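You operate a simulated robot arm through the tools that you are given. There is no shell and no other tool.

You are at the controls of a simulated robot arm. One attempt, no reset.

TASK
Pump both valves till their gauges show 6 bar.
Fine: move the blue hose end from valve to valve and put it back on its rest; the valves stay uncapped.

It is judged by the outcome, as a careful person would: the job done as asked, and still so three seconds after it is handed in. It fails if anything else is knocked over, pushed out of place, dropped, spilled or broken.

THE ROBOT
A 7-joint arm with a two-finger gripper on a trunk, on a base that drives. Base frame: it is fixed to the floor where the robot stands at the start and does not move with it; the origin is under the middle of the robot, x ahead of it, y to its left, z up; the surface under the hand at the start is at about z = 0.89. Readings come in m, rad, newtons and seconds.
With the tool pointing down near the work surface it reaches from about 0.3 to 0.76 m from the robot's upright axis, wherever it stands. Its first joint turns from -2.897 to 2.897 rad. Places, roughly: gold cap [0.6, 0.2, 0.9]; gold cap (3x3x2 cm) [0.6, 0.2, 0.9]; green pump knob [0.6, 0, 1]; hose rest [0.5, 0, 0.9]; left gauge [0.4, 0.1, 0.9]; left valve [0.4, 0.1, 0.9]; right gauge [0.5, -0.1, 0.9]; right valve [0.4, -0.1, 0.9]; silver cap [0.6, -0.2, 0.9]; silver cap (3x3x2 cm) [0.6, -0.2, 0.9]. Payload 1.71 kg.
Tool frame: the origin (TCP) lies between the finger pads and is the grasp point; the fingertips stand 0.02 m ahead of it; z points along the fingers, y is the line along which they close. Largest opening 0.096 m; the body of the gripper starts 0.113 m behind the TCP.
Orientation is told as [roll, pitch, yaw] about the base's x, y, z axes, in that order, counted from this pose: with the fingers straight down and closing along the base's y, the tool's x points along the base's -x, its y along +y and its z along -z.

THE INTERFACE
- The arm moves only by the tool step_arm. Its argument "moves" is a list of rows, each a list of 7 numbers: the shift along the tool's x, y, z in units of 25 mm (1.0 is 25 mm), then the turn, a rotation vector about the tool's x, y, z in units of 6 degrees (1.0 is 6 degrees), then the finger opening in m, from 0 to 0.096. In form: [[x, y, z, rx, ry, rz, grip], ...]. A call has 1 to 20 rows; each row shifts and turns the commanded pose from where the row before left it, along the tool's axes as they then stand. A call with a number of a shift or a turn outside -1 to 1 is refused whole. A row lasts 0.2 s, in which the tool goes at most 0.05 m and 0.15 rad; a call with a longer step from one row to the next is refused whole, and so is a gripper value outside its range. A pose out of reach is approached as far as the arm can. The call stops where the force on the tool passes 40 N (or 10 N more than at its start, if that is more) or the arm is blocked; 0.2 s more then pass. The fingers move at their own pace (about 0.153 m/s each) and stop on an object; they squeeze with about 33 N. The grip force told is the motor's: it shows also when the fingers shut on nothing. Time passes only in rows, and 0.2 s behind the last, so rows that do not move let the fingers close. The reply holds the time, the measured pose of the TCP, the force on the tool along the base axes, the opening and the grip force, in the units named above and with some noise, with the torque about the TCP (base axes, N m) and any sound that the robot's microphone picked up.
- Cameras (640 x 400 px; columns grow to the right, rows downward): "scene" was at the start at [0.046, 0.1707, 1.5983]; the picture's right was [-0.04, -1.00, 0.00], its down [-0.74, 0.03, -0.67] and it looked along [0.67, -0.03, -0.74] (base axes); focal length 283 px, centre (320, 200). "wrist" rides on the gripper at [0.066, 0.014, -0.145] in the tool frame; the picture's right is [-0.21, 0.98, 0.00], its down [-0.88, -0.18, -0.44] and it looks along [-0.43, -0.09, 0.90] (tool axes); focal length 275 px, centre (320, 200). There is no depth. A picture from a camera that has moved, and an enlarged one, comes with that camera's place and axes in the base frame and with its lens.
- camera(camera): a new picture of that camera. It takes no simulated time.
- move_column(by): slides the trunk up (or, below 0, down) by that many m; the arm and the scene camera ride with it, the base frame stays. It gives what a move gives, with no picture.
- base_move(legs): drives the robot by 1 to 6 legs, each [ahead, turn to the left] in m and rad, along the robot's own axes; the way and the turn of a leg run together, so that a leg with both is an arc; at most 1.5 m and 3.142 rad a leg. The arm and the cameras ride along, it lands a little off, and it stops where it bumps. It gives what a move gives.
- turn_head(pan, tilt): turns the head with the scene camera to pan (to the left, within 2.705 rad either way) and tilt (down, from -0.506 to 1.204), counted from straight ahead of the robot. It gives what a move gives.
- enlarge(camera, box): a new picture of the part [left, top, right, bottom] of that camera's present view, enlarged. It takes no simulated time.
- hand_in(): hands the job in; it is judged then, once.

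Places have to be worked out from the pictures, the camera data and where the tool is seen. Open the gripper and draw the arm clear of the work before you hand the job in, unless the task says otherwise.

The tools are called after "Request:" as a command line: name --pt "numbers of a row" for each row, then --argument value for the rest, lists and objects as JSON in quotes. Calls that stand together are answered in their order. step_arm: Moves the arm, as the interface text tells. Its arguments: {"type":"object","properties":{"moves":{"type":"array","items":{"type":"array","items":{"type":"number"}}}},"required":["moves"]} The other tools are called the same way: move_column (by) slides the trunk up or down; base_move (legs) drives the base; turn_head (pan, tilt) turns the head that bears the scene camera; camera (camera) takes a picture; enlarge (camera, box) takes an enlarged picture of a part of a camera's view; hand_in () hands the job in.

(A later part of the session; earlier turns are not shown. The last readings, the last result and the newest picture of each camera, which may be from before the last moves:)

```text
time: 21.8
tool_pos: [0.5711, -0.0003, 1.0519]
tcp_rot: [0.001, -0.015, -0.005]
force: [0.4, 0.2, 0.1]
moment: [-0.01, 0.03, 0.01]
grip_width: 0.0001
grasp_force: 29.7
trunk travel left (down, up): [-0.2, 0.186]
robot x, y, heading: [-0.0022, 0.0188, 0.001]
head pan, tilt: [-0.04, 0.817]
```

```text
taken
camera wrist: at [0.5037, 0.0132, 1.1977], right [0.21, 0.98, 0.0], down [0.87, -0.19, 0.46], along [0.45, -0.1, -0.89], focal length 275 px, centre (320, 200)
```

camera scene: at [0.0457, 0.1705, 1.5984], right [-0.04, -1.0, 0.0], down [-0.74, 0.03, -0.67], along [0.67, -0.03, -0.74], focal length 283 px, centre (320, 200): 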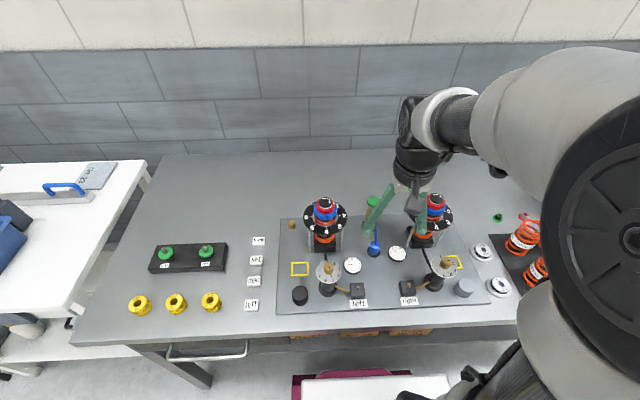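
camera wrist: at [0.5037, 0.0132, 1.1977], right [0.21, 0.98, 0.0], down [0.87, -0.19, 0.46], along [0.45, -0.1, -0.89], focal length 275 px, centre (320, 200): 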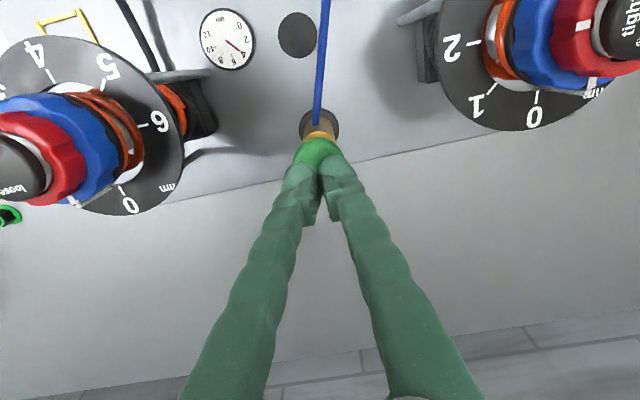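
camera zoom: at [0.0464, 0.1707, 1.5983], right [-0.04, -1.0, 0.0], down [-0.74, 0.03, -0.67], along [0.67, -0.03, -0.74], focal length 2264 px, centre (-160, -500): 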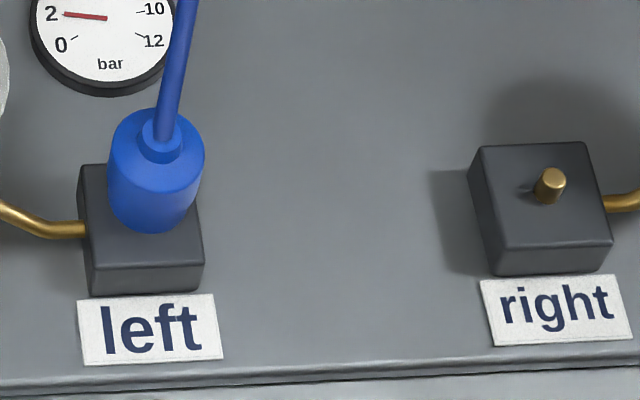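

The heights say the hose end is flush with the block, though perhaps 2–3 mm to one side. Before re-seating it I'll do one more, firmer stroke to rule out an incomplete one.

Request:
step_arm --pt "0 0 0.5 0 0 0 0.0" --pt "0 0 0.4 0 0 0 0.0" --pt "0 0 0.4 0 0 0 0.0" --pt "0 0 0.4 0 0 0 0.0" --pt "0 0 0.15 0 0 0 0.0" --pt "0 0 0 0 0 0 0.0"

Request:
enlarge --camera "scene" --box '[335, 180, 415, 290]'

Request:
enlarge --camera "wrist" --box '[270, 80, 370, 240]'

```text
time: 23.2
tool_pos: [0.5712, -0.0024, 1.0104]
tcp_rot: [0.0, -0.023, -0.007]
force: [-2.0, -0.2, 38.9]
moment: [-0.03, 0.15, -0.04]
grip_width: 0.0062
grasp_force: 29.8
trunk travel left (down, up): [-0.2, 0.186]
robot x, y, heading: [0.0009, 0.019, 0.003]
head pan, tilt: [-0.04, 0.817]
```

```text
3.64 times, centred on (375, 235) of scene
camera zoom: at [0.0424, 0.1708, 1.5986], right [-0.04, -1.0, 0.0], down [-0.74, 0.03, -0.67], along [0.67, -0.03, -0.74], focal length 1029 px, centre (120, 73)
```

zoom: 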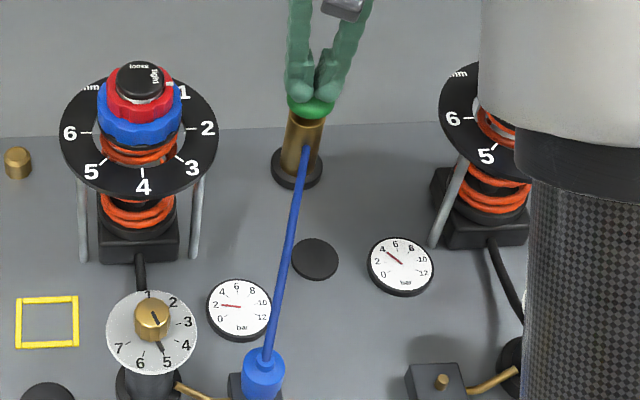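

```text
2.50 times, centred on (320, 160) of wrist
camera zoom: at [0.5029, 0.0131, 1.1546], right [0.21, 0.98, 0.0], down [0.86, -0.19, 0.46], along [0.45, -0.1, -0.89], focal length 688 px, centre (320, 300)
```

zoom: 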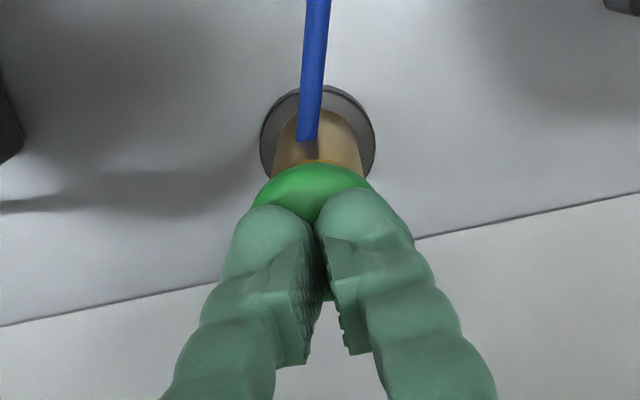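

The pump bottoms fully at 39 N with no sound from it. I'll release and reread the gauge.

Request:
step_arm --pt "0 0 -0.6 0 0 0 0.0" --pt "0 0 -1 0 0 0 0.0" --pt "0 0 -1 0 0 0 0.0" --pt "0 0 -0.8 0 0 0 0.0" --pt "0 0 0 0 0 0 0.0"

Request:
enlarge --camera "scene" --box '[335, 240, 415, 290]'

Request:
enlarge --camera "scene" --box '[340, 265, 390, 300]'

```text
time: 24.4
tool_pos: [0.5691, -0.0007, 1.0924]
tcp_rot: [0.0, -0.013, -0.005]
force: [-0.7, 0.0, 0.0]
moment: [0.02, 0.02, 0.0]
grip_width: 0.0002
grasp_force: 29.3
trunk travel left (down, up): [-0.2, 0.186]
robot x, y, heading: [-0.0046, 0.0213, 0.005]
head pan, tilt: [-0.04, 0.817]
```

```text
8.00 times, centred on (375, 265) of scene
camera zoom: at [0.0461, 0.1707, 1.5983], right [-0.04, -1.0, 0.0], down [-0.74, 0.03, -0.67], along [0.67, -0.03, -0.74], focal length 2264 px, centre (-120, -320)
```

zoom: 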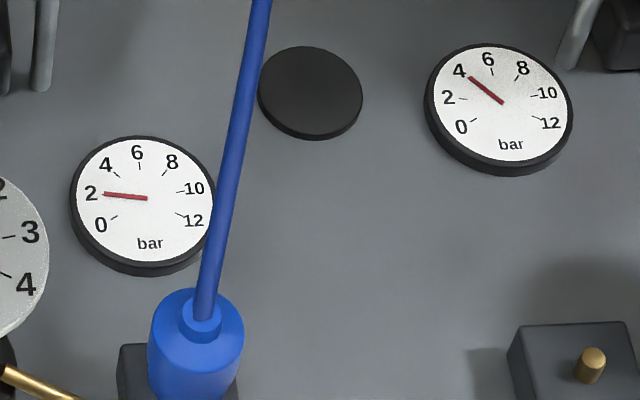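

```text
11.43 times, centred on (365, 282) of scene
camera zoom: at [0.0461, 0.1707, 1.5983], right [-0.04, -1.0, 0.0], down [-0.74, 0.03, -0.67], along [0.67, -0.03, -0.74], focal length 3235 px, centre (-194, -743)
```

zoom: 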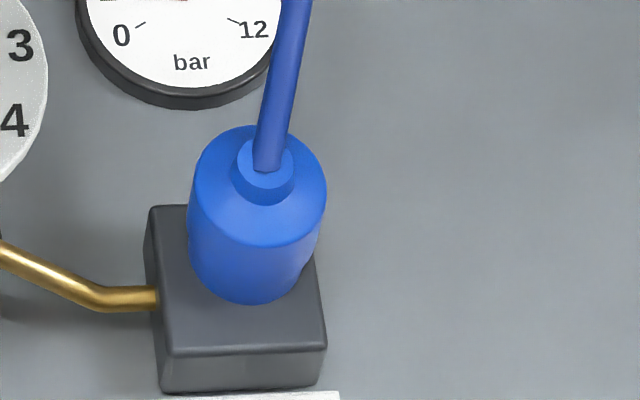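

Still no change, so the hose end isn't engaged. Comparing scene-camera displacements, rest to pin is about (-0.117, +0.063), but I moved it (-0.1165, +0.060); in the close-up the hose stands about 2–3 mm to -y and 2 mm to +x of the pin, probably hung up on its tip. I'm going back to regrip it.

Request:
step_arm --pt "0.94 0.27 0 0 0 0 0.0" --pt "0.94 0.27 0 0 0 0 0.0" --pt "0.94 0.27 0 0 0 0 0.0" --pt "0.94 0.27 0 0 0 0 0.02" --pt "0.94 0.27 0 0 0 0 0.046" --pt "0.94 0.27 0 0 0 0 0.046" --pt "0.94 0.27 0 0 0 0 0.046" --pt "0.94 0.27 0 0 0 0 0.046" --pt "0.94 0.27 0 0 0 0 0.046" --pt "0 0 0 0 0 0 0.046" --pt "0 0 0 0 0 0 0.046"

Request:
camera --camera "wrist"

Request:
enlarge --camera "wrist" --box '[270, 70, 390, 190]'

```text
time: 26.8
tool_pos: [0.3584, 0.0621, 1.0882]
tcp_rot: [0.0, -0.014, -0.006]
force: [0.4, -0.6, -0.7]
moment: [-0.01, 0.0, 0.01]
grip_width: 0.0458
grasp_force: 0.1
trunk travel left (down, up): [-0.2, 0.186]
robot x, y, heading: [0.0019, 0.0171, -0.005]
head pan, tilt: [-0.04, 0.817]
```

```text
taken
camera wrist: at [0.2917, 0.0765, 1.2336], right [0.21, 0.98, 0.0], down [0.87, -0.19, 0.46], along [0.45, -0.1, -0.89], focal length 275 px, centre (320, 200)
```

wrist: 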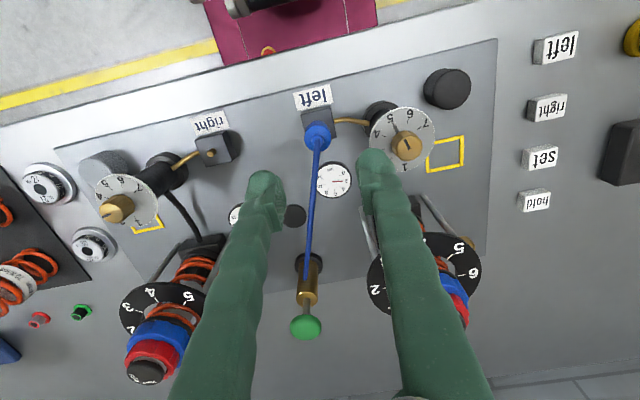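

```text
3.33 times, centred on (330, 130) of wrist
camera zoom: at [0.2917, 0.0765, 1.2336], right [0.21, 0.98, 0.0], down [0.87, -0.19, 0.46], along [0.45, -0.1, -0.89], focal length 918 px, centre (287, 433)
```

zoom: 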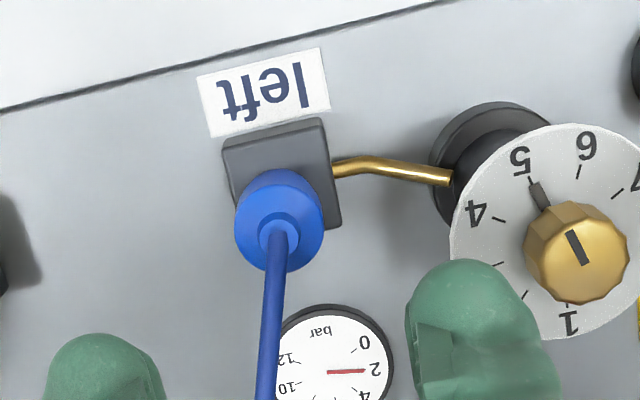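

In this view the hose end seems well forward (+x) of the block centre. I'll look at the right block for comparison, and at both blocks in the scene view.

Request:
enlarge --camera "wrist" --box '[180, 100, 360, 200]'

Request:
enlarge --camera "scene" --box '[340, 265, 420, 315]'

```text
3.56 times, centred on (270, 150) of wrist
camera zoom: at [0.2917, 0.0765, 1.2336], right [0.21, 0.98, 0.0], down [0.87, -0.19, 0.46], along [0.45, -0.1, -0.89], focal length 979 px, centre (498, 378)
```

zoom: 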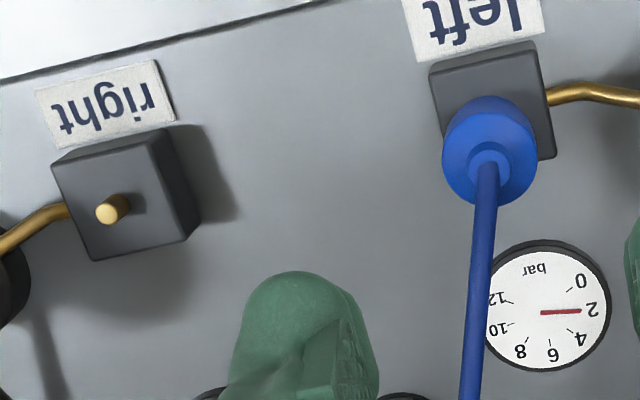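

```text
8.00 times, centred on (380, 290) of scene
camera zoom: at [0.0458, 0.1707, 1.5983], right [-0.04, -1.0, 0.0], down [-0.74, 0.03, -0.67], along [0.67, -0.03, -0.74], focal length 2264 px, centre (-160, -520)
```

zoom: 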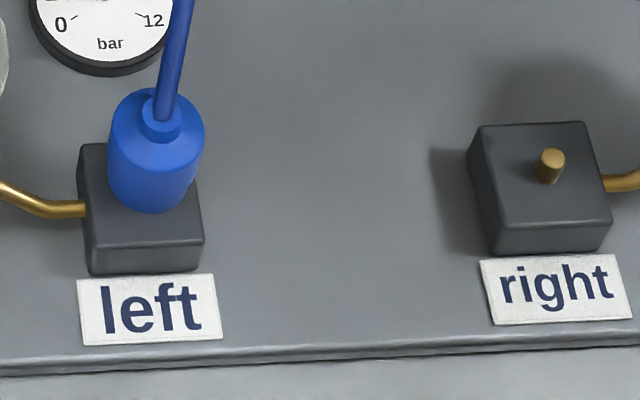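

The block's visible height (about 20 mm) against the rest disc (about 4 mm) matches the 16 mm by which the hose end sits higher, so it is flush on the block but off-centre, roughly +5 mm in x and -3.5 mm in y. I'll descend, regrip it, and look.

Request:
step_arm --pt "0 -0.1 1 0 0 0 0.046" --pt "0 0 1 0 0 0 0.046" --pt "0 0 1 0 0 0 0.046" --pt "0 0 1 0 0 0 0.046" --pt "0 0 1 0 0 0 0.046" --pt "0 0 0.8 0 0 0 0.046" --pt "0 0 0 0 0 0 0.046" --pt "0 0 0 0 0 0 0.0" --pt "0 0 0 0 0 0 0.0" --pt "0 0 0 0 0 0 0.0"

Request:
enlarge --camera "wrist" --box '[260, 90, 400, 230]'

Request:
enlarge --camera "scene" --box '[340, 265, 420, 315]'

```text
time: 29.0
tool_pos: [0.3621, 0.0599, 0.9442]
tcp_rot: [0.0, -0.014, -0.007]
force: [-0.6, -0.2, 0.4]
moment: [0.01, 0.0, -0.01]
grip_width: 0.0274
grasp_force: 33.1
trunk travel left (down, up): [-0.2, 0.186]
robot x, y, heading: [0.0058, 0.0182, -0.002]
head pan, tilt: [-0.04, 0.817]
```

```text
2.86 times, centred on (330, 160) of wrist
camera zoom: at [0.2944, 0.0739, 1.0884], right [0.21, 0.98, 0.0], down [0.87, -0.19, 0.46], along [0.45, -0.09, -0.89], focal length 786 px, centre (291, 314)
```

zoom: 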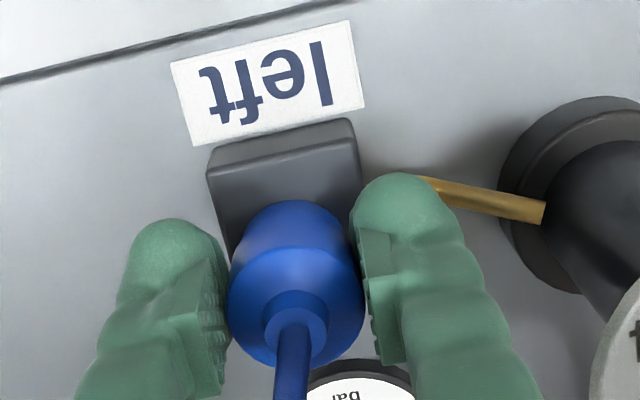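

```text
8.00 times, centred on (380, 290) of scene
camera zoom: at [0.0461, 0.1707, 1.5983], right [-0.04, -1.0, 0.0], down [-0.74, 0.03, -0.67], along [0.67, -0.03, -0.74], focal length 2264 px, centre (-160, -520)
```

zoom: 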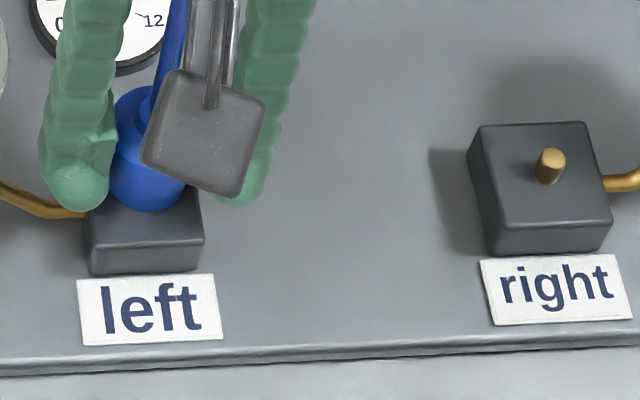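

Gripped again. I'll lift 2 mm, shift -5 mm in x and +3.5 mm in y, and watch for resistance from the pin.

Request:
step_arm --pt "0 0 -0.08 0 0 0 0.0" --pt "0.1 0.07 0 0 0 0 0.0" --pt "0.1 0.07 0 0 0 0 0.0" --pt "0 0 0 0 0 0 0.0"

Request:
enlarge --camera "wrist" --box '[260, 90, 400, 230]'

Request:
enlarge --camera "scene" --box '[340, 265, 420, 315]'

```text
time: 30.0
tool_pos: [0.3556, 0.0621, 0.9459]
tcp_rot: [0.0, -0.015, -0.007]
force: [0.7, 0.9, -1.2]
moment: [0.01, 0.0, 0.0]
grip_width: 0.0274
grasp_force: 33.3
trunk travel left (down, up): [-0.2, 0.186]
robot x, y, heading: [0.0045, 0.0209, 0.005]
head pan, tilt: [-0.04, 0.817]
```

```text
2.86 times, centred on (330, 160) of wrist
camera zoom: at [0.2891, 0.077, 1.0903], right [0.21, 0.98, 0.0], down [0.87, -0.19, 0.46], along [0.45, -0.09, -0.89], focal length 786 px, centre (291, 314)
```

zoom: 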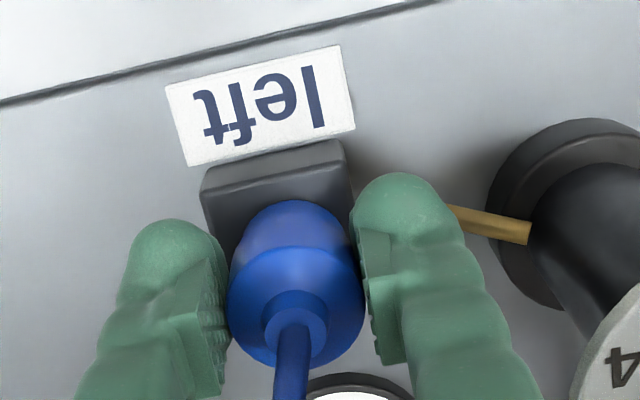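

```text
8.00 times, centred on (380, 290) of scene
camera zoom: at [0.0461, 0.1707, 1.5983], right [-0.04, -1.0, 0.0], down [-0.74, 0.03, -0.67], along [0.67, -0.03, -0.74], focal length 2264 px, centre (-160, -520)
```

zoom: 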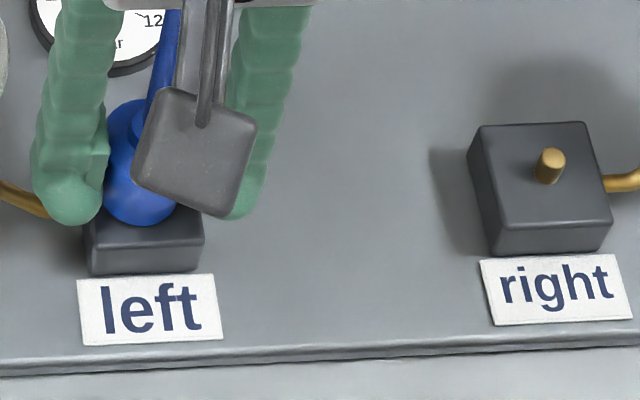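

There is no resistance from the pin. The hose end is now about right in y and, by the scene view, needs roughly 2 mm more in -x. I'll shift that and press down gently.

Request:
step_arm --pt "0.08 0 0 0 0 0 0.0" --pt "0 0 0.08 0 0 0 0.0" --pt "0 0 0.08 0 0 0 0.0" --pt "0 0 0.08 0 0 0 0.0" --pt "0 0 0 0 0 0 0.0"

Request:
enlarge --camera "wrist" --box '[260, 90, 400, 230]'

Request:
enlarge --camera "scene" --box '[340, 265, 420, 315]'

```text
time: 31.2
tool_pos: [0.3548, 0.0629, 0.9389]
tcp_rot: [0.001, -0.016, -0.006]
force: [0.1, -0.5, 26.7]
moment: [0.0, -0.12, -0.04]
grip_width: 0.0274
grasp_force: 32.7
trunk travel left (down, up): [-0.2, 0.186]
robot x, y, heading: [-0.0004, 0.0225, -0.0]
head pan, tilt: [-0.04, 0.817]
```

```text
2.86 times, centred on (330, 160) of wrist
camera zoom: at [0.2868, 0.077, 1.0844], right [0.21, 0.98, 0.0], down [0.87, -0.19, 0.46], along [0.45, -0.09, -0.89], focal length 786 px, centre (291, 314)
```

zoom: 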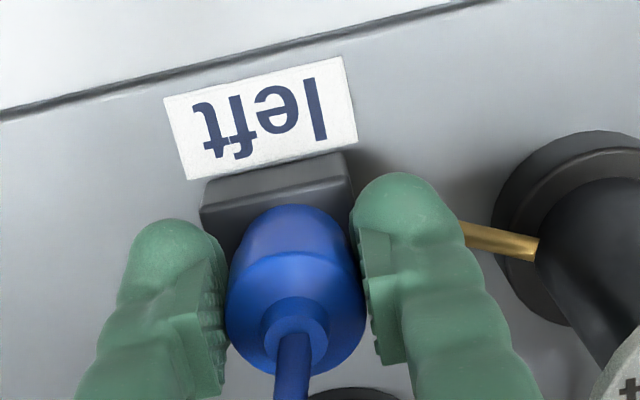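

```text
8.00 times, centred on (380, 290) of scene
camera zoom: at [0.0447, 0.1705, 1.5984], right [-0.04, -1.0, 0.0], down [-0.74, 0.03, -0.67], along [0.67, -0.03, -0.74], focal length 2264 px, centre (-160, -520)
```

zoom: 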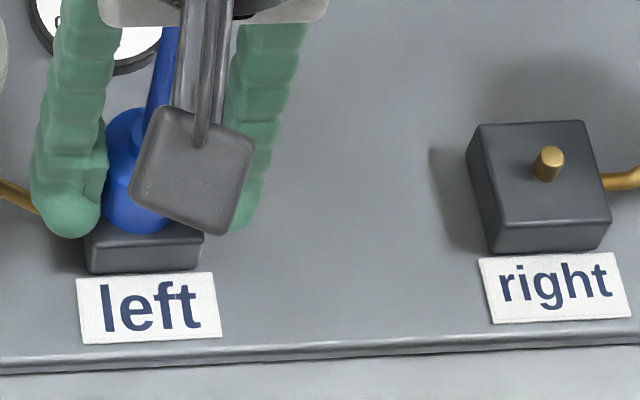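

It is flush again (27 N) and within about 1 mm of the block's centre. I'll relax the force, nudge 1 mm in -y, and release.

Request:
step_arm --pt "0 -0.04 -0.06 0 0 0 0.0" --pt "0 0 0 0 0 0 0.0" --pt "0 0 0 0 0 0 0.034" --pt "0 0 0 0 0 0 0.046" --pt "0 0 -0.5 0 0 0 0.046" --pt "0 0 -1 0 0 0 0.046" --pt "0 0 -1 0 0 0 0.046" --pt "0 0 -1 0 0 0 0.046" --pt "0 0 -1 0 0 0 0.046" --pt "0 0 -1 0 0 0 0.046" --pt "0 0 -1 0 0 0 0.046" --pt "0 0 0 0 0 0 0.046"

Request:
enlarge --camera "wrist" --box '[200, 60, 400, 200]'

Request:
enlarge --camera "scene" --box '[340, 265, 420, 315]'

```text
time: 33.8
tool_pos: [0.3515, 0.0629, 1.1029]
tcp_rot: [0.001, -0.013, -0.006]
force: [-0.2, 0.1, 0.2]
moment: [-0.01, 0.02, 0.0]
grip_width: 0.046
grasp_force: 0.0
trunk travel left (down, up): [-0.2, 0.186]
robot x, y, heading: [0.0025, 0.02, 0.001]
head pan, tilt: [-0.04, 0.817]
```

```text
2.86 times, centred on (300, 130) of wrist
camera zoom: at [0.2847, 0.0763, 1.2484], right [0.21, 0.98, 0.0], down [0.87, -0.19, 0.46], along [0.45, -0.1, -0.89], focal length 786 px, centre (377, 400)
```

zoom: 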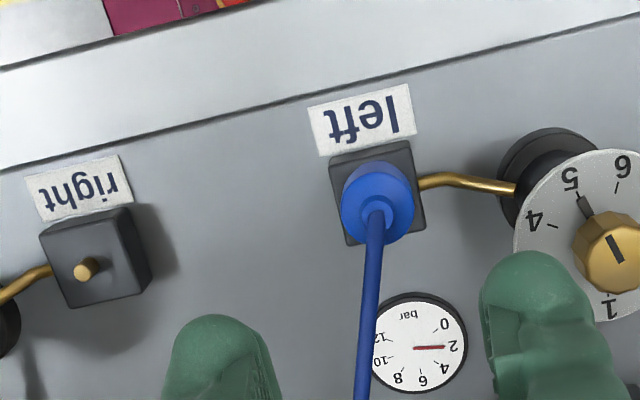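

```text
8.00 times, centred on (380, 290) of scene
camera zoom: at [0.0461, 0.1707, 1.5983], right [-0.04, -1.0, 0.0], down [-0.74, 0.03, -0.67], along [0.67, -0.03, -0.74], focal length 2264 px, centre (-160, -520)
```

zoom: 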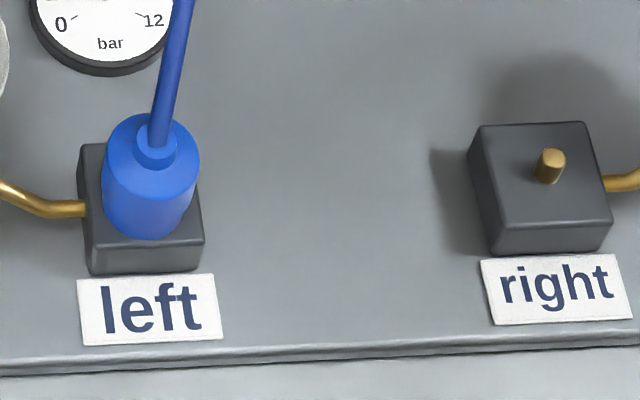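

The hose end now sits centred on the left valve block. Back to the pump knob for a stroke.

Request:
step_arm --pt "-0.97 -0.28 0 0 0 0 0.03" --pt "-0.97 -0.28 0 0 0 0 0.0" --pt "-0.97 -0.28 0 0 0 0 0.0" --pt "-0.97 -0.28 0 0 0 0 0.0" --pt "-0.97 -0.28 0 0 0 0 0.0" --pt "-0.97 -0.28 0 0 0 0 0.0" --pt "-0.97 -0.28 0 0 0 0 0.0" --pt "-0.97 -0.28 0 0 0 0 0.0" --pt "-0.97 -0.28 0 0 0 0 0.0" --pt "0 0 0.8 0 0 0 0.0" --pt "0 0 0.8 0 0 0 0.0" --pt "0 0 0 0 0 0 0.0"

Request:
enlarge --camera "scene" --box '[320, 170, 440, 290]'

```text
time: 36.4
tool_pos: [0.5702, -0.0034, 1.066]
tcp_rot: [-0.001, -0.013, -0.009]
force: [0.0, 0.4, -0.8]
moment: [0.03, 0.01, 0.02]
grip_width: 0.0002
grasp_force: 29.3
trunk travel left (down, up): [-0.2, 0.186]
robot x, y, heading: [-0.0008, 0.0214, 0.0]
head pan, tilt: [-0.04, 0.817]
```

```text
3.33 times, centred on (380, 230) of scene
camera zoom: at [0.046, 0.1707, 1.5983], right [-0.04, -1.0, 0.0], down [-0.74, 0.03, -0.67], along [0.67, -0.03, -0.74], focal length 944 px, centre (120, 100)
```

zoom: 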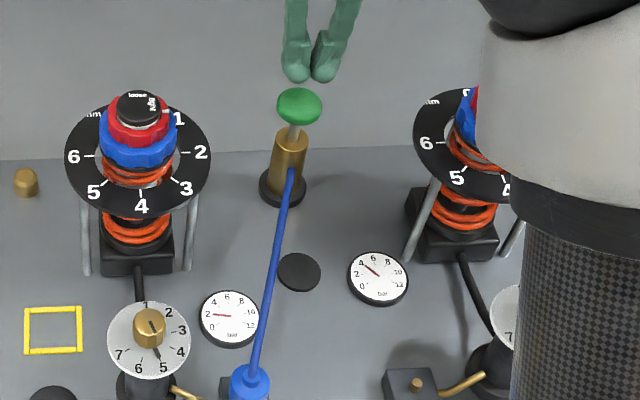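

I'm above the knob. One stroke: down to about z = 1.011 and back up.

Request:
step_arm --pt "0 0.1 0.6 0 0 0 0.0" --pt "0 0 0.5 0 0 0 0.0" --pt "0 0 0.4 0 0 0 0.0" --pt "0 0 0.4 0 0 0 0.0" --pt "0 0 0.3 0 0 0 0.0" --pt "0 0 0 0 0 0 0.0"

Request:
enlarge --camera "scene" --box '[335, 240, 415, 290]'

```text
time: 37.8
tool_pos: [0.57, 0.0003, 1.0108]
tcp_rot: [0.001, -0.015, -0.007]
force: [-0.8, 0.7, 6.8]
moment: [-0.02, 0.05, -0.01]
grip_width: 0.0001
grasp_force: 29.6
trunk travel left (down, up): [-0.2, 0.186]
robot x, y, heading: [0.0026, 0.0213, 0.002]
head pan, tilt: [-0.04, 0.817]
```

```text
8.00 times, centred on (375, 265) of scene
camera zoom: at [0.0453, 0.1708, 1.5984], right [-0.04, -1.0, 0.0], down [-0.74, 0.03, -0.67], along [0.67, -0.03, -0.74], focal length 2264 px, centre (-120, -320)
```

zoom: 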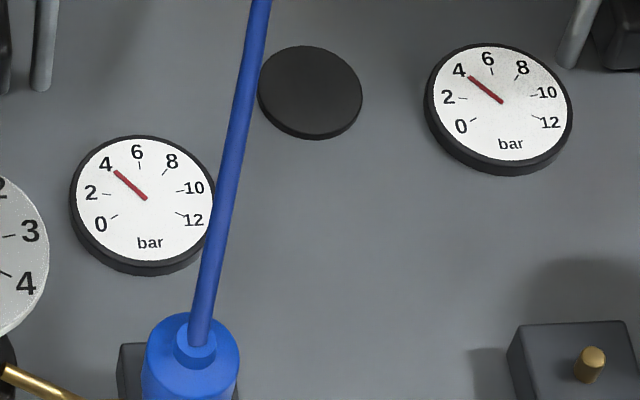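

The left gauge jumped to 4, so one stroke adds about 2 bar. I'll release the knob fully, then check the gauge before the second stroke.

Request:
step_arm --pt "0 0 -0.6 0 0 0 0.0" --pt "0 0 -0.8 0 0 0 0.0" --pt "0 0 -0.6 0 0 0 0.0" --pt "0 0 0 0 0 0 0.0"

Request:
enlarge --camera "scene" --box '[335, 240, 415, 290]'

```text
time: 38.8
tool_pos: [0.5689, 0.0003, 1.0609]
tcp_rot: [0.003, -0.015, -0.006]
force: [-0.7, -0.6, -0.2]
moment: [0.0, 0.01, -0.01]
grip_width: 0.0
grasp_force: 29.6
trunk travel left (down, up): [-0.2, 0.186]
robot x, y, heading: [-0.0001, 0.0159, 0.001]
head pan, tilt: [-0.04, 0.817]
```

```text
8.00 times, centred on (375, 265) of scene
camera zoom: at [0.0462, 0.1707, 1.5983], right [-0.04, -1.0, 0.0], down [-0.74, 0.03, -0.67], along [0.67, -0.03, -0.74], focal length 2264 px, centre (-120, -320)
```

zoom: 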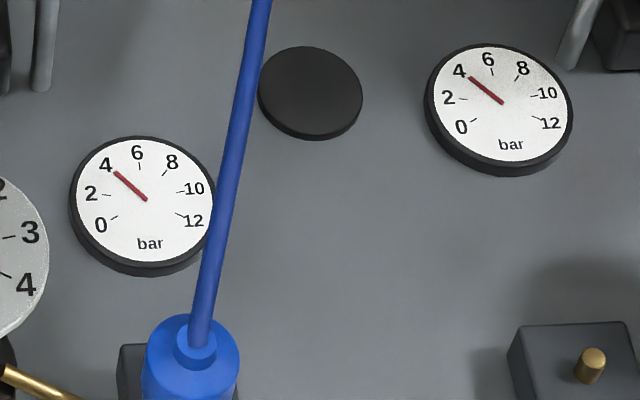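

The left gauge holds at 4. Second stroke now, checking partway in case the pressure builds with depth.

Request:
step_arm --pt "0 0 0.6 0 0 0 0.0" --pt "0 0 0.5 0 0 0 0.0" --pt "0 0 0.4 0 0 0 0.0" --pt "0 0 0 0 0 0 0.0"

Request:
enlarge --camera "scene" --box '[335, 240, 415, 290]'

```text
time: 39.8
tool_pos: [0.5705, -0.0001, 1.0238]
tcp_rot: [0.002, -0.014, -0.007]
force: [0.9, -0.6, 3.7]
moment: [-0.05, -0.03, -0.01]
grip_width: 0.0001
grasp_force: 29.6
trunk travel left (down, up): [-0.2, 0.186]
robot x, y, heading: [-0.0025, 0.0187, 0.001]
head pan, tilt: [-0.04, 0.817]
```

```text
8.00 times, centred on (375, 265) of scene
camera zoom: at [0.046, 0.1707, 1.5984], right [-0.04, -1.0, 0.0], down [-0.74, 0.03, -0.67], along [0.67, -0.03, -0.74], focal length 2264 px, centre (-120, -320)
```

zoom: 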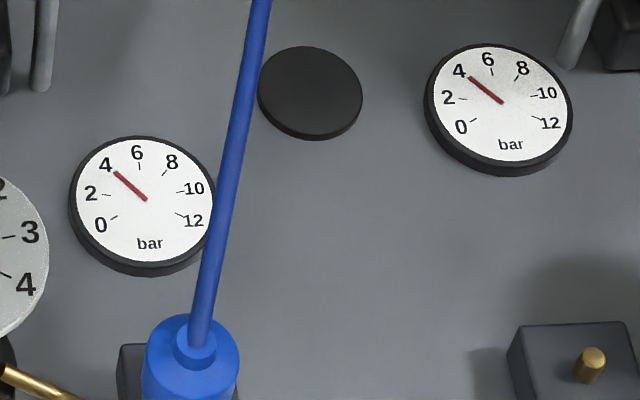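

Partway down the gauge is still at 4, so it steps only near the bottom. I'll complete the stroke to z of about 1.011.

Request:
step_arm --pt "0 0 0.3 0 0 0 0.0" --pt "0 0 0.25 0 0 0 0.0" --pt "0 0 0 0 0 0 0.0"

Request:
enlarge --camera "scene" --box '[335, 240, 415, 290]'

```text
time: 40.6
tool_pos: [0.5701, -0.0006, 1.0108]
tcp_rot: [-0.001, -0.017, -0.009]
force: [0.0, -2.0, 9.5]
moment: [-0.11, -0.03, -0.02]
grip_width: 0.0
grasp_force: 29.4
trunk travel left (down, up): [-0.2, 0.186]
robot x, y, heading: [0.0011, 0.0192, 0.001]
head pan, tilt: [-0.04, 0.817]
```

```text
8.00 times, centred on (375, 265) of scene
camera zoom: at [0.0453, 0.1706, 1.5984], right [-0.04, -1.0, 0.0], down [-0.74, 0.03, -0.67], along [0.67, -0.03, -0.74], focal length 2264 px, centre (-120, -320)
```

zoom: 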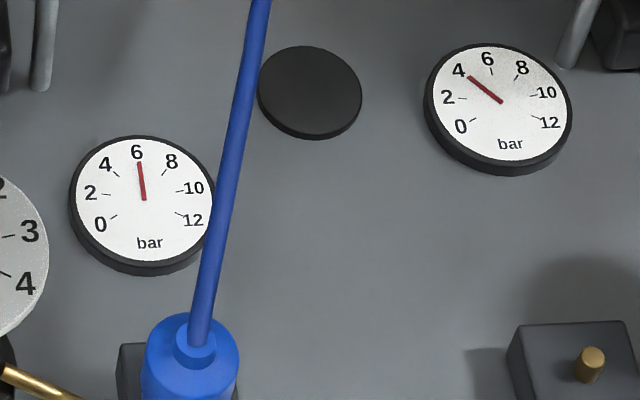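

The left gauge reads 6. I'm releasing the knob, rising, and going back above the left valve to fetch the hose end.

Request:
step_arm --pt "0 0 -0.6 0 0 0 0.0" --pt "0 0 -1 0 0 0 0.0" --pt "0 0 -1 0 0 0 0.0" --pt "0 0 -1 0 0 0 0.0" --pt "0.95 0.28 0 0 0 0 0.0" --pt "0.95 0.28 0 0 0 0 0.0" --pt "0.95 0.28 0 0 0 0 0.0" --pt "0.95 0.28 0 0 0 0 0.02" --pt "0.95 0.28 0 0 0 0 0.046" --pt "0.95 0.28 0 0 0 0 0.046" --pt "0.95 0.28 0 0 0 0 0.046" --pt "0.95 0.28 0 0 0 0 0.046" --pt "0.95 0.27 0 0 0 0 0.046" --pt "0 0 0 0 0 0 0.046" --pt "0 0 0 0 0 0 0.046"

Request:
camera --camera "wrist"

Request:
enlarge --camera "scene" --box '[335, 240, 415, 290]'

```text
time: 43.8
tool_pos: [0.3551, 0.064, 1.0983]
tcp_rot: [0.0, -0.015, -0.006]
force: [0.1, 0.2, 0.2]
moment: [0.02, 0.01, 0.01]
grip_width: 0.0459
grasp_force: 0.0
trunk travel left (down, up): [-0.2, 0.186]
robot x, y, heading: [0.001, 0.0203, 0.003]
head pan, tilt: [-0.04, 0.817]
```

```text
taken
camera wrist: at [0.2876, 0.0776, 1.242], right [0.21, 0.98, 0.0], down [0.87, -0.19, 0.46], along [0.45, -0.1, -0.89], focal length 275 px, centre (320, 200)
```

wrist: 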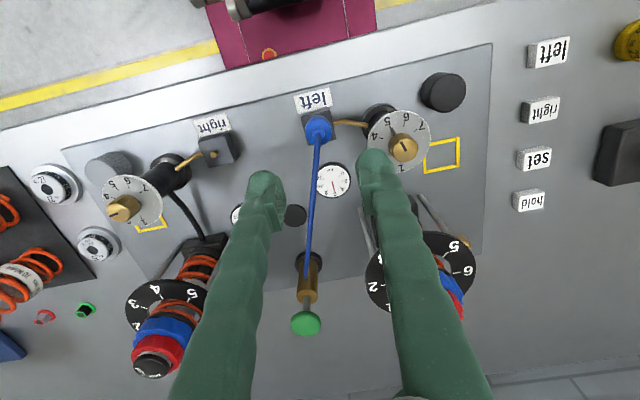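

```text
8.00 times, centred on (375, 265) of scene
camera zoom: at [0.0458, 0.1707, 1.5983], right [-0.04, -1.0, 0.0], down [-0.74, 0.03, -0.67], along [0.67, -0.03, -0.74], focal length 2264 px, centre (-120, -320)
```

zoom: 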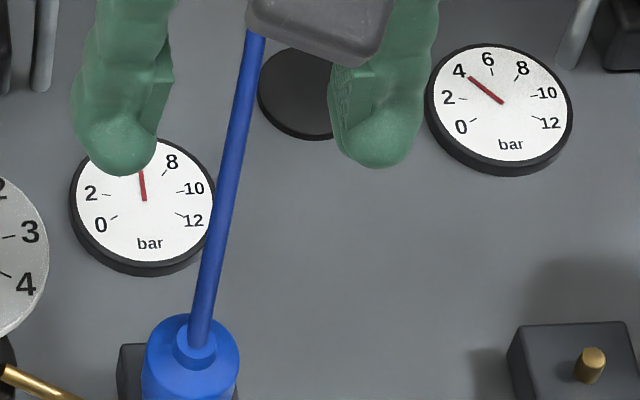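

The left gauge stays at 6. I'm descending on the hose end with a small correction for the tool's tilt, then gripping it.

Request:
step_arm --pt "0.04 -0.06 1 0 0 0 0.046" --pt "0.04 0 1 0 0 0 0.046" --pt "0.04 0 1 0 0 0 0.046" --pt "0.02 0 1 0 0 0 0.046" --pt "0 0 1 0 0 0 0.046" --pt "0 0 1 0 0 0 0.046" --pt "0 0 0.2 0 0 0 0.046" --pt "0 0 0 0 0 0 0.046" --pt "0 0 0 0 0 0 0.0" --pt "0 0 0 0 0 0 0.0" --pt "0 0 0 0 0 0 0.0"

Request:
enlarge --camera "wrist" --box '[260, 90, 400, 230]'

```text
time: 46.2
tool_pos: [0.3537, 0.0625, 0.9416]
tcp_rot: [-0.001, -0.015, -0.006]
force: [0.7, 0.3, 0.5]
moment: [0.0, 0.0, 0.0]
grip_width: 0.0273
grasp_force: 33.0
trunk travel left (down, up): [-0.2, 0.186]
robot x, y, heading: [-0.0023, 0.0193, -0.002]
head pan, tilt: [-0.04, 0.817]
```

```text
2.86 times, centred on (330, 160) of wrist
camera zoom: at [0.2874, 0.0767, 1.0873], right [0.21, 0.98, 0.0], down [0.87, -0.19, 0.46], along [0.45, -0.09, -0.89], focal length 786 px, centre (291, 314)
```

zoom: 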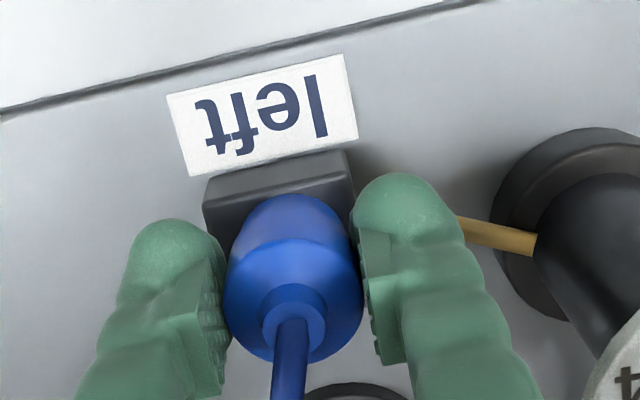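

The hose end is gripped at TCP (0.3537, 0.0625, 0.9416). I'll lift 40 mm, then move 130 mm in -y (the spacing of the two blocks) to the right valve.

Request:
step_arm --pt "0 0 -0.4 0 0 0 0.0" --pt "0 0 -0.6 0 0 0 0.0" --pt "0 0 -0.7 0 0 0 0.0" --pt "0 -0.8 0 0 0 0 0.0" --pt "0 -0.9 0 0 0 0 0.0" --pt "0 -0.9 0 0 0 0 0.0" --pt "0 -0.9 0 0 0 0 0.0" --pt "0 -0.9 0 0 0 0 0.0" --pt "0 -0.8 0 0 0 0 0.0" --pt "0 0 0 0 0 0 0.0" --pt "0 0 0 0 0 0 0.0"

Request:
enlarge --camera "wrist" --box '[260, 90, 400, 230]'

Request:
enlarge --camera "scene" --box '[340, 240, 420, 315]'

```text
time: 48.6
tool_pos: [0.3526, -0.067, 0.9834]
tcp_rot: [0.001, -0.013, -0.007]
force: [-0.5, 0.0, -1.3]
moment: [0.01, -0.04, 0.03]
grip_width: 0.0272
grasp_force: 32.9
trunk travel left (down, up): [-0.2, 0.186]
robot x, y, heading: [-0.001, 0.0147, 0.002]
head pan, tilt: [-0.04, 0.817]
```

```text
2.86 times, centred on (330, 160) of wrist
camera zoom: at [0.2854, -0.0529, 1.1298], right [0.21, 0.98, 0.0], down [0.87, -0.19, 0.46], along [0.45, -0.1, -0.89], focal length 786 px, centre (291, 314)
```

zoom: 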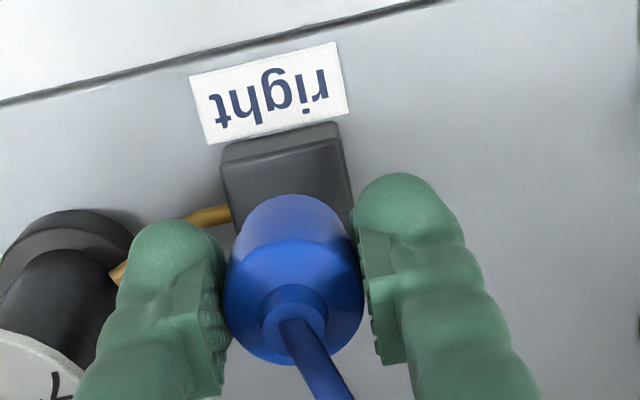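

```text
5.33 times, centred on (380, 278) of scene
camera zoom: at [0.0461, 0.1708, 1.5983], right [-0.04, -1.0, 0.0], down [-0.74, 0.03, -0.67], along [0.67, -0.03, -0.74], focal length 1510 px, centre (0, -213)
```

zoom: 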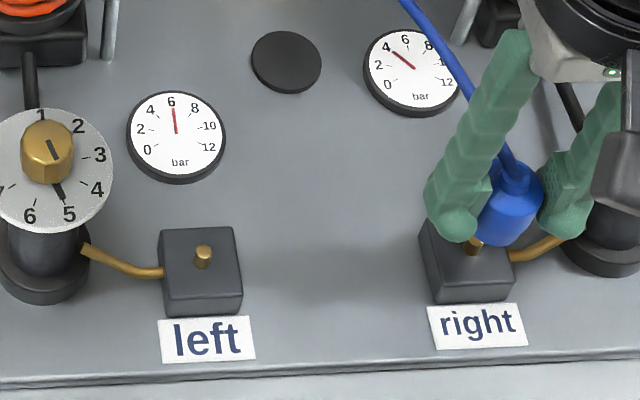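

The left gauge holds at 6, and the hose end is over the right valve. I'll lower it 28 mm and check the alignment at close height.

Request:
step_arm --pt "0.01 0 0.4 0 0 0 0.0" --pt "0.01 0 0.4 0 0 0 0.0" --pt "0 0 0.35 0 0 0 0.0" --pt "0 0 0 0 0 0 0.0"

Request:
enlarge --camera "wrist" --box '[260, 90, 400, 230]'

Request:
enlarge --camera "scene" --box '[360, 260, 440, 310]'

```text
time: 49.6
tool_pos: [0.3513, -0.0672, 0.9552]
tcp_rot: [-0.001, -0.013, -0.007]
force: [0.1, -0.3, -1.1]
moment: [-0.02, 0.02, -0.01]
grip_width: 0.0272
grasp_force: 33.2
trunk travel left (down, up): [-0.2, 0.186]
robot x, y, heading: [-0.0009, 0.0197, -0.0]
head pan, tilt: [-0.04, 0.817]
```

```text
2.86 times, centred on (330, 160) of wrist
camera zoom: at [0.2856, -0.0529, 1.1005], right [0.21, 0.98, 0.0], down [0.87, -0.19, 0.46], along [0.45, -0.1, -0.89], focal length 786 px, centre (291, 314)
```

zoom: 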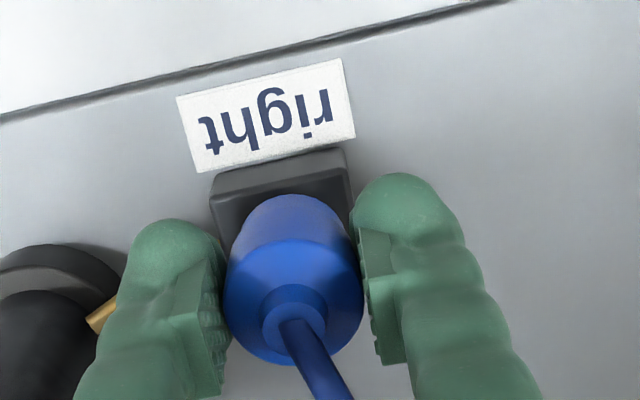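

```text
8.00 times, centred on (400, 285) of scene
camera zoom: at [0.046, 0.1707, 1.5983], right [-0.04, -1.0, 0.0], down [-0.74, 0.03, -0.67], along [0.67, -0.03, -0.74], focal length 2264 px, centre (-320, -480)
```

zoom: 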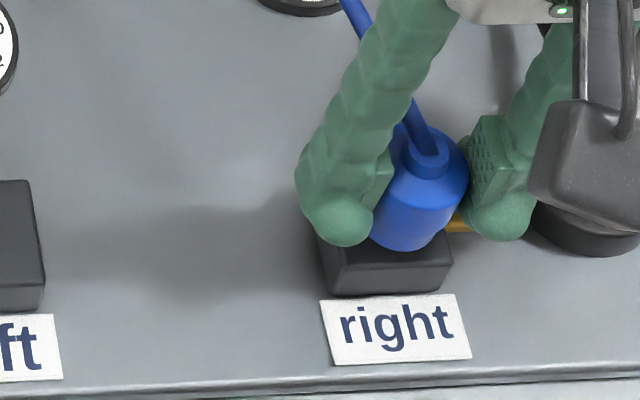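

Both wrist and tool readings say it needs about +3.7 mm in x, with y nearly right (the scene view suggests slightly +y). I'm correcting that and lowering to contact.

Request:
step_arm --pt "-0.15 0.05 0 0 0 0 0.0" --pt "0 0 0.2 0 0 0 0.0" --pt "0 0 0.2 0 0 0 0.0" --pt "0 0 0.14 0 0 0 0.0" --pt "0 0 0.08 0 0 0 0.0" --pt "0 0 0 0 0 0 0.0"

Request:
enlarge --camera "wrist" --box '[260, 90, 400, 230]'

Request:
enlarge --camera "scene" --box '[360, 260, 440, 310]'

```text
time: 51.0
tool_pos: [0.3558, -0.0666, 0.9417]
tcp_rot: [-0.003, -0.018, -0.007]
force: [-0.1, 1.4, 25.3]
moment: [0.02, -0.02, -0.04]
grip_width: 0.0272
grasp_force: 32.6
trunk travel left (down, up): [-0.2, 0.186]
robot x, y, heading: [0.0018, 0.02, 0.001]
head pan, tilt: [-0.04, 0.817]
```

```text
2.86 times, centred on (330, 160) of wrist
camera zoom: at [0.2891, -0.0516, 1.0861], right [0.21, 0.98, 0.0], down [0.87, -0.19, 0.46], along [0.45, -0.1, -0.89], focal length 786 px, centre (291, 314)
```

zoom: 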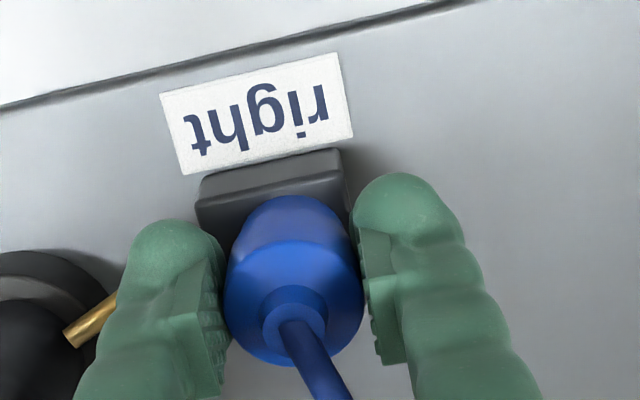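

```text
8.00 times, centred on (400, 285) of scene
camera zoom: at [0.0445, 0.1712, 1.5985], right [-0.04, -1.0, 0.0], down [-0.74, 0.03, -0.67], along [0.67, -0.03, -0.74], focal length 2264 px, centre (-320, -480)
```

zoom: 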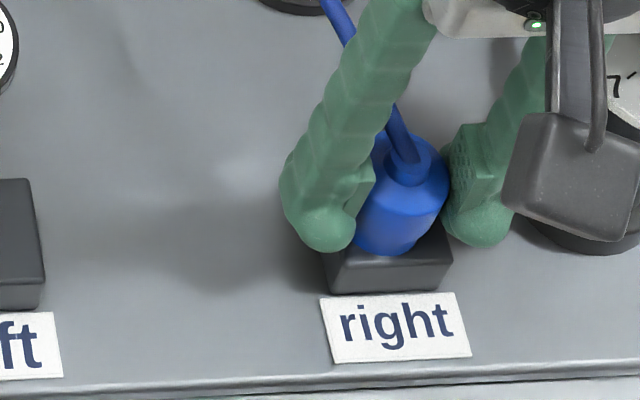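

It is flush (25 N), and both views agree it is within about 1.5 mm of centre. I'll ease off, open, rise and check.

Request:
step_arm --pt "0 -0.02 -0.06 0 0 0 0.0" --pt "0 0 0 0 0 0 0.0" --pt "0 0 0 0 0 0 0.034" --pt "0 0 0 0 0 0 0.046" --pt "0 0 -0.5 0 0 0 0.046" --pt "0 0 -1 0 0 0 0.046" --pt "0 0 -1 0 0 0 0.046" --pt "0 0 -1 0 0 0 0.046" --pt "0 0 -1 0 0 0 0.046" --pt "0 0 -1 0 0 0 0.046" --pt "0 0 -1 0 0 0 0.046" --pt "0 0 0 0 0 0 0.046"

Request:
enlarge --camera "wrist" --box '[240, 60, 400, 200]'

Request:
enlarge --camera "scene" --box '[340, 240, 440, 310]'

```text
time: 53.6
tool_pos: [0.3547, -0.0659, 1.1042]
tcp_rot: [0.0, -0.014, -0.008]
force: [-0.4, 0.9, -0.3]
moment: [0.01, -0.01, -0.01]
grip_width: 0.0464
grasp_force: 0.0
trunk travel left (down, up): [-0.2, 0.186]
robot x, y, heading: [0.0011, 0.0202, 0.006]
head pan, tilt: [-0.04, 0.817]
```

```text
2.86 times, centred on (320, 130) of wrist
camera zoom: at [0.2873, -0.0521, 1.2488], right [0.21, 0.98, 0.0], down [0.87, -0.19, 0.46], along [0.45, -0.1, -0.89], focal length 786 px, centre (320, 400)
```

zoom: 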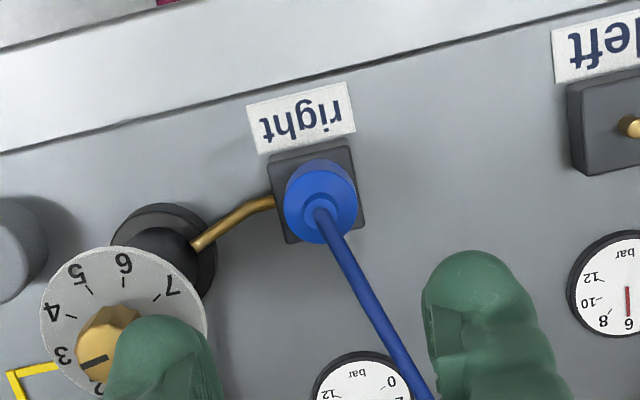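

```text
5.71 times, centred on (390, 275) of scene
camera zoom: at [0.0462, 0.1707, 1.5983], right [-0.04, -1.0, 0.0], down [-0.74, 0.03, -0.67], along [0.67, -0.03, -0.74], focal length 1617 px, centre (-80, -229)
```

zoom: 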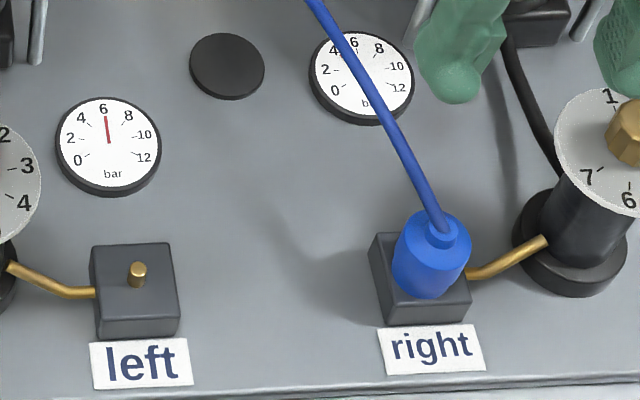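

The hose end stands centred on the right valve. I'm going to the pump knob and stopping above it.

Request:
step_arm --pt "-0.96 0.29 0 0 0 0 0.03" --pt "-0.96 0.29 0 0 0 0 0.0" --pt "-0.96 0.29 0 0 0 0 0.0" --pt "-0.96 0.29 0 0 0 0 0.0" --pt "-0.96 0.29 0 0 0 0 0.0" --pt "-0.96 0.29 0 0 0 0 0.0" --pt "-0.96 0.29 0 0 0 0 0.0" --pt "-0.96 0.29 0 0 0 0 0.0" --pt "-0.96 0.29 0 0 0 0 0.0" --pt "0 0 0.8 0 0 0 0.0" --pt "0 0 0.8 0 0 0 0.0" --pt "0 0 0 0 0 0 0.0"

Request:
enlarge --camera "scene" --box '[320, 170, 440, 290]'

Request:
camera --camera "wrist"

```text
time: 56.2
tool_pos: [0.5714, -0.0028, 1.068]
tcp_rot: [0.0, -0.014, -0.006]
force: [-0.5, 0.7, 0.1]
moment: [-0.01, -0.03, 0.01]
grip_width: 0.0001
grasp_force: 29.4
trunk travel left (down, up): [-0.2, 0.186]
robot x, y, heading: [0.0002, 0.0181, 0.004]
head pan, tilt: [-0.04, 0.817]
```

```text
3.33 times, centred on (380, 230) of scene
camera zoom: at [0.046, 0.1707, 1.5983], right [-0.04, -1.0, 0.0], down [-0.74, 0.03, -0.67], along [0.67, -0.03, -0.74], focal length 944 px, centre (120, 100)
```

zoom: 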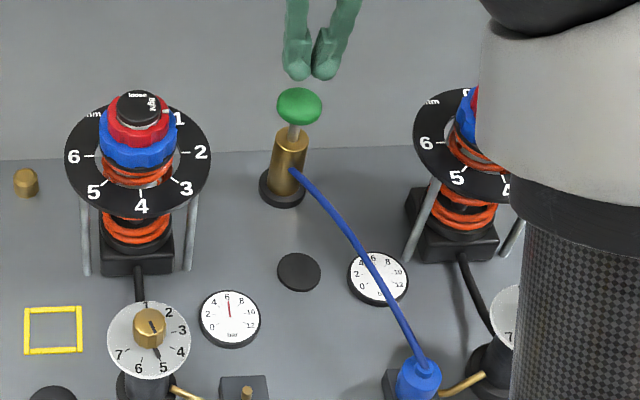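

```text
taken
camera wrist: at [0.5043, 0.0108, 1.2122], right [0.21, 0.98, 0.0], down [0.87, -0.19, 0.46], along [0.45, -0.1, -0.89], focal length 275 px, centre (320, 200)
```

wrist: 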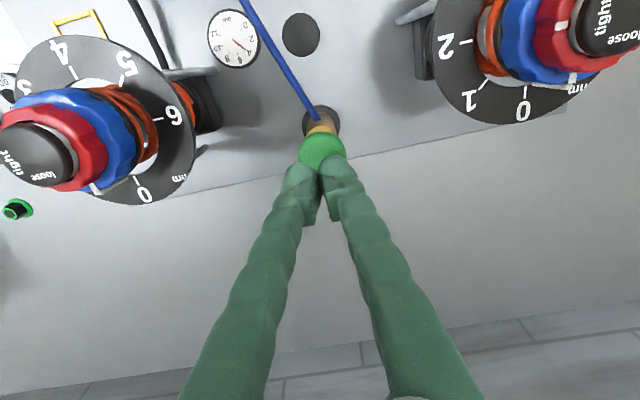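

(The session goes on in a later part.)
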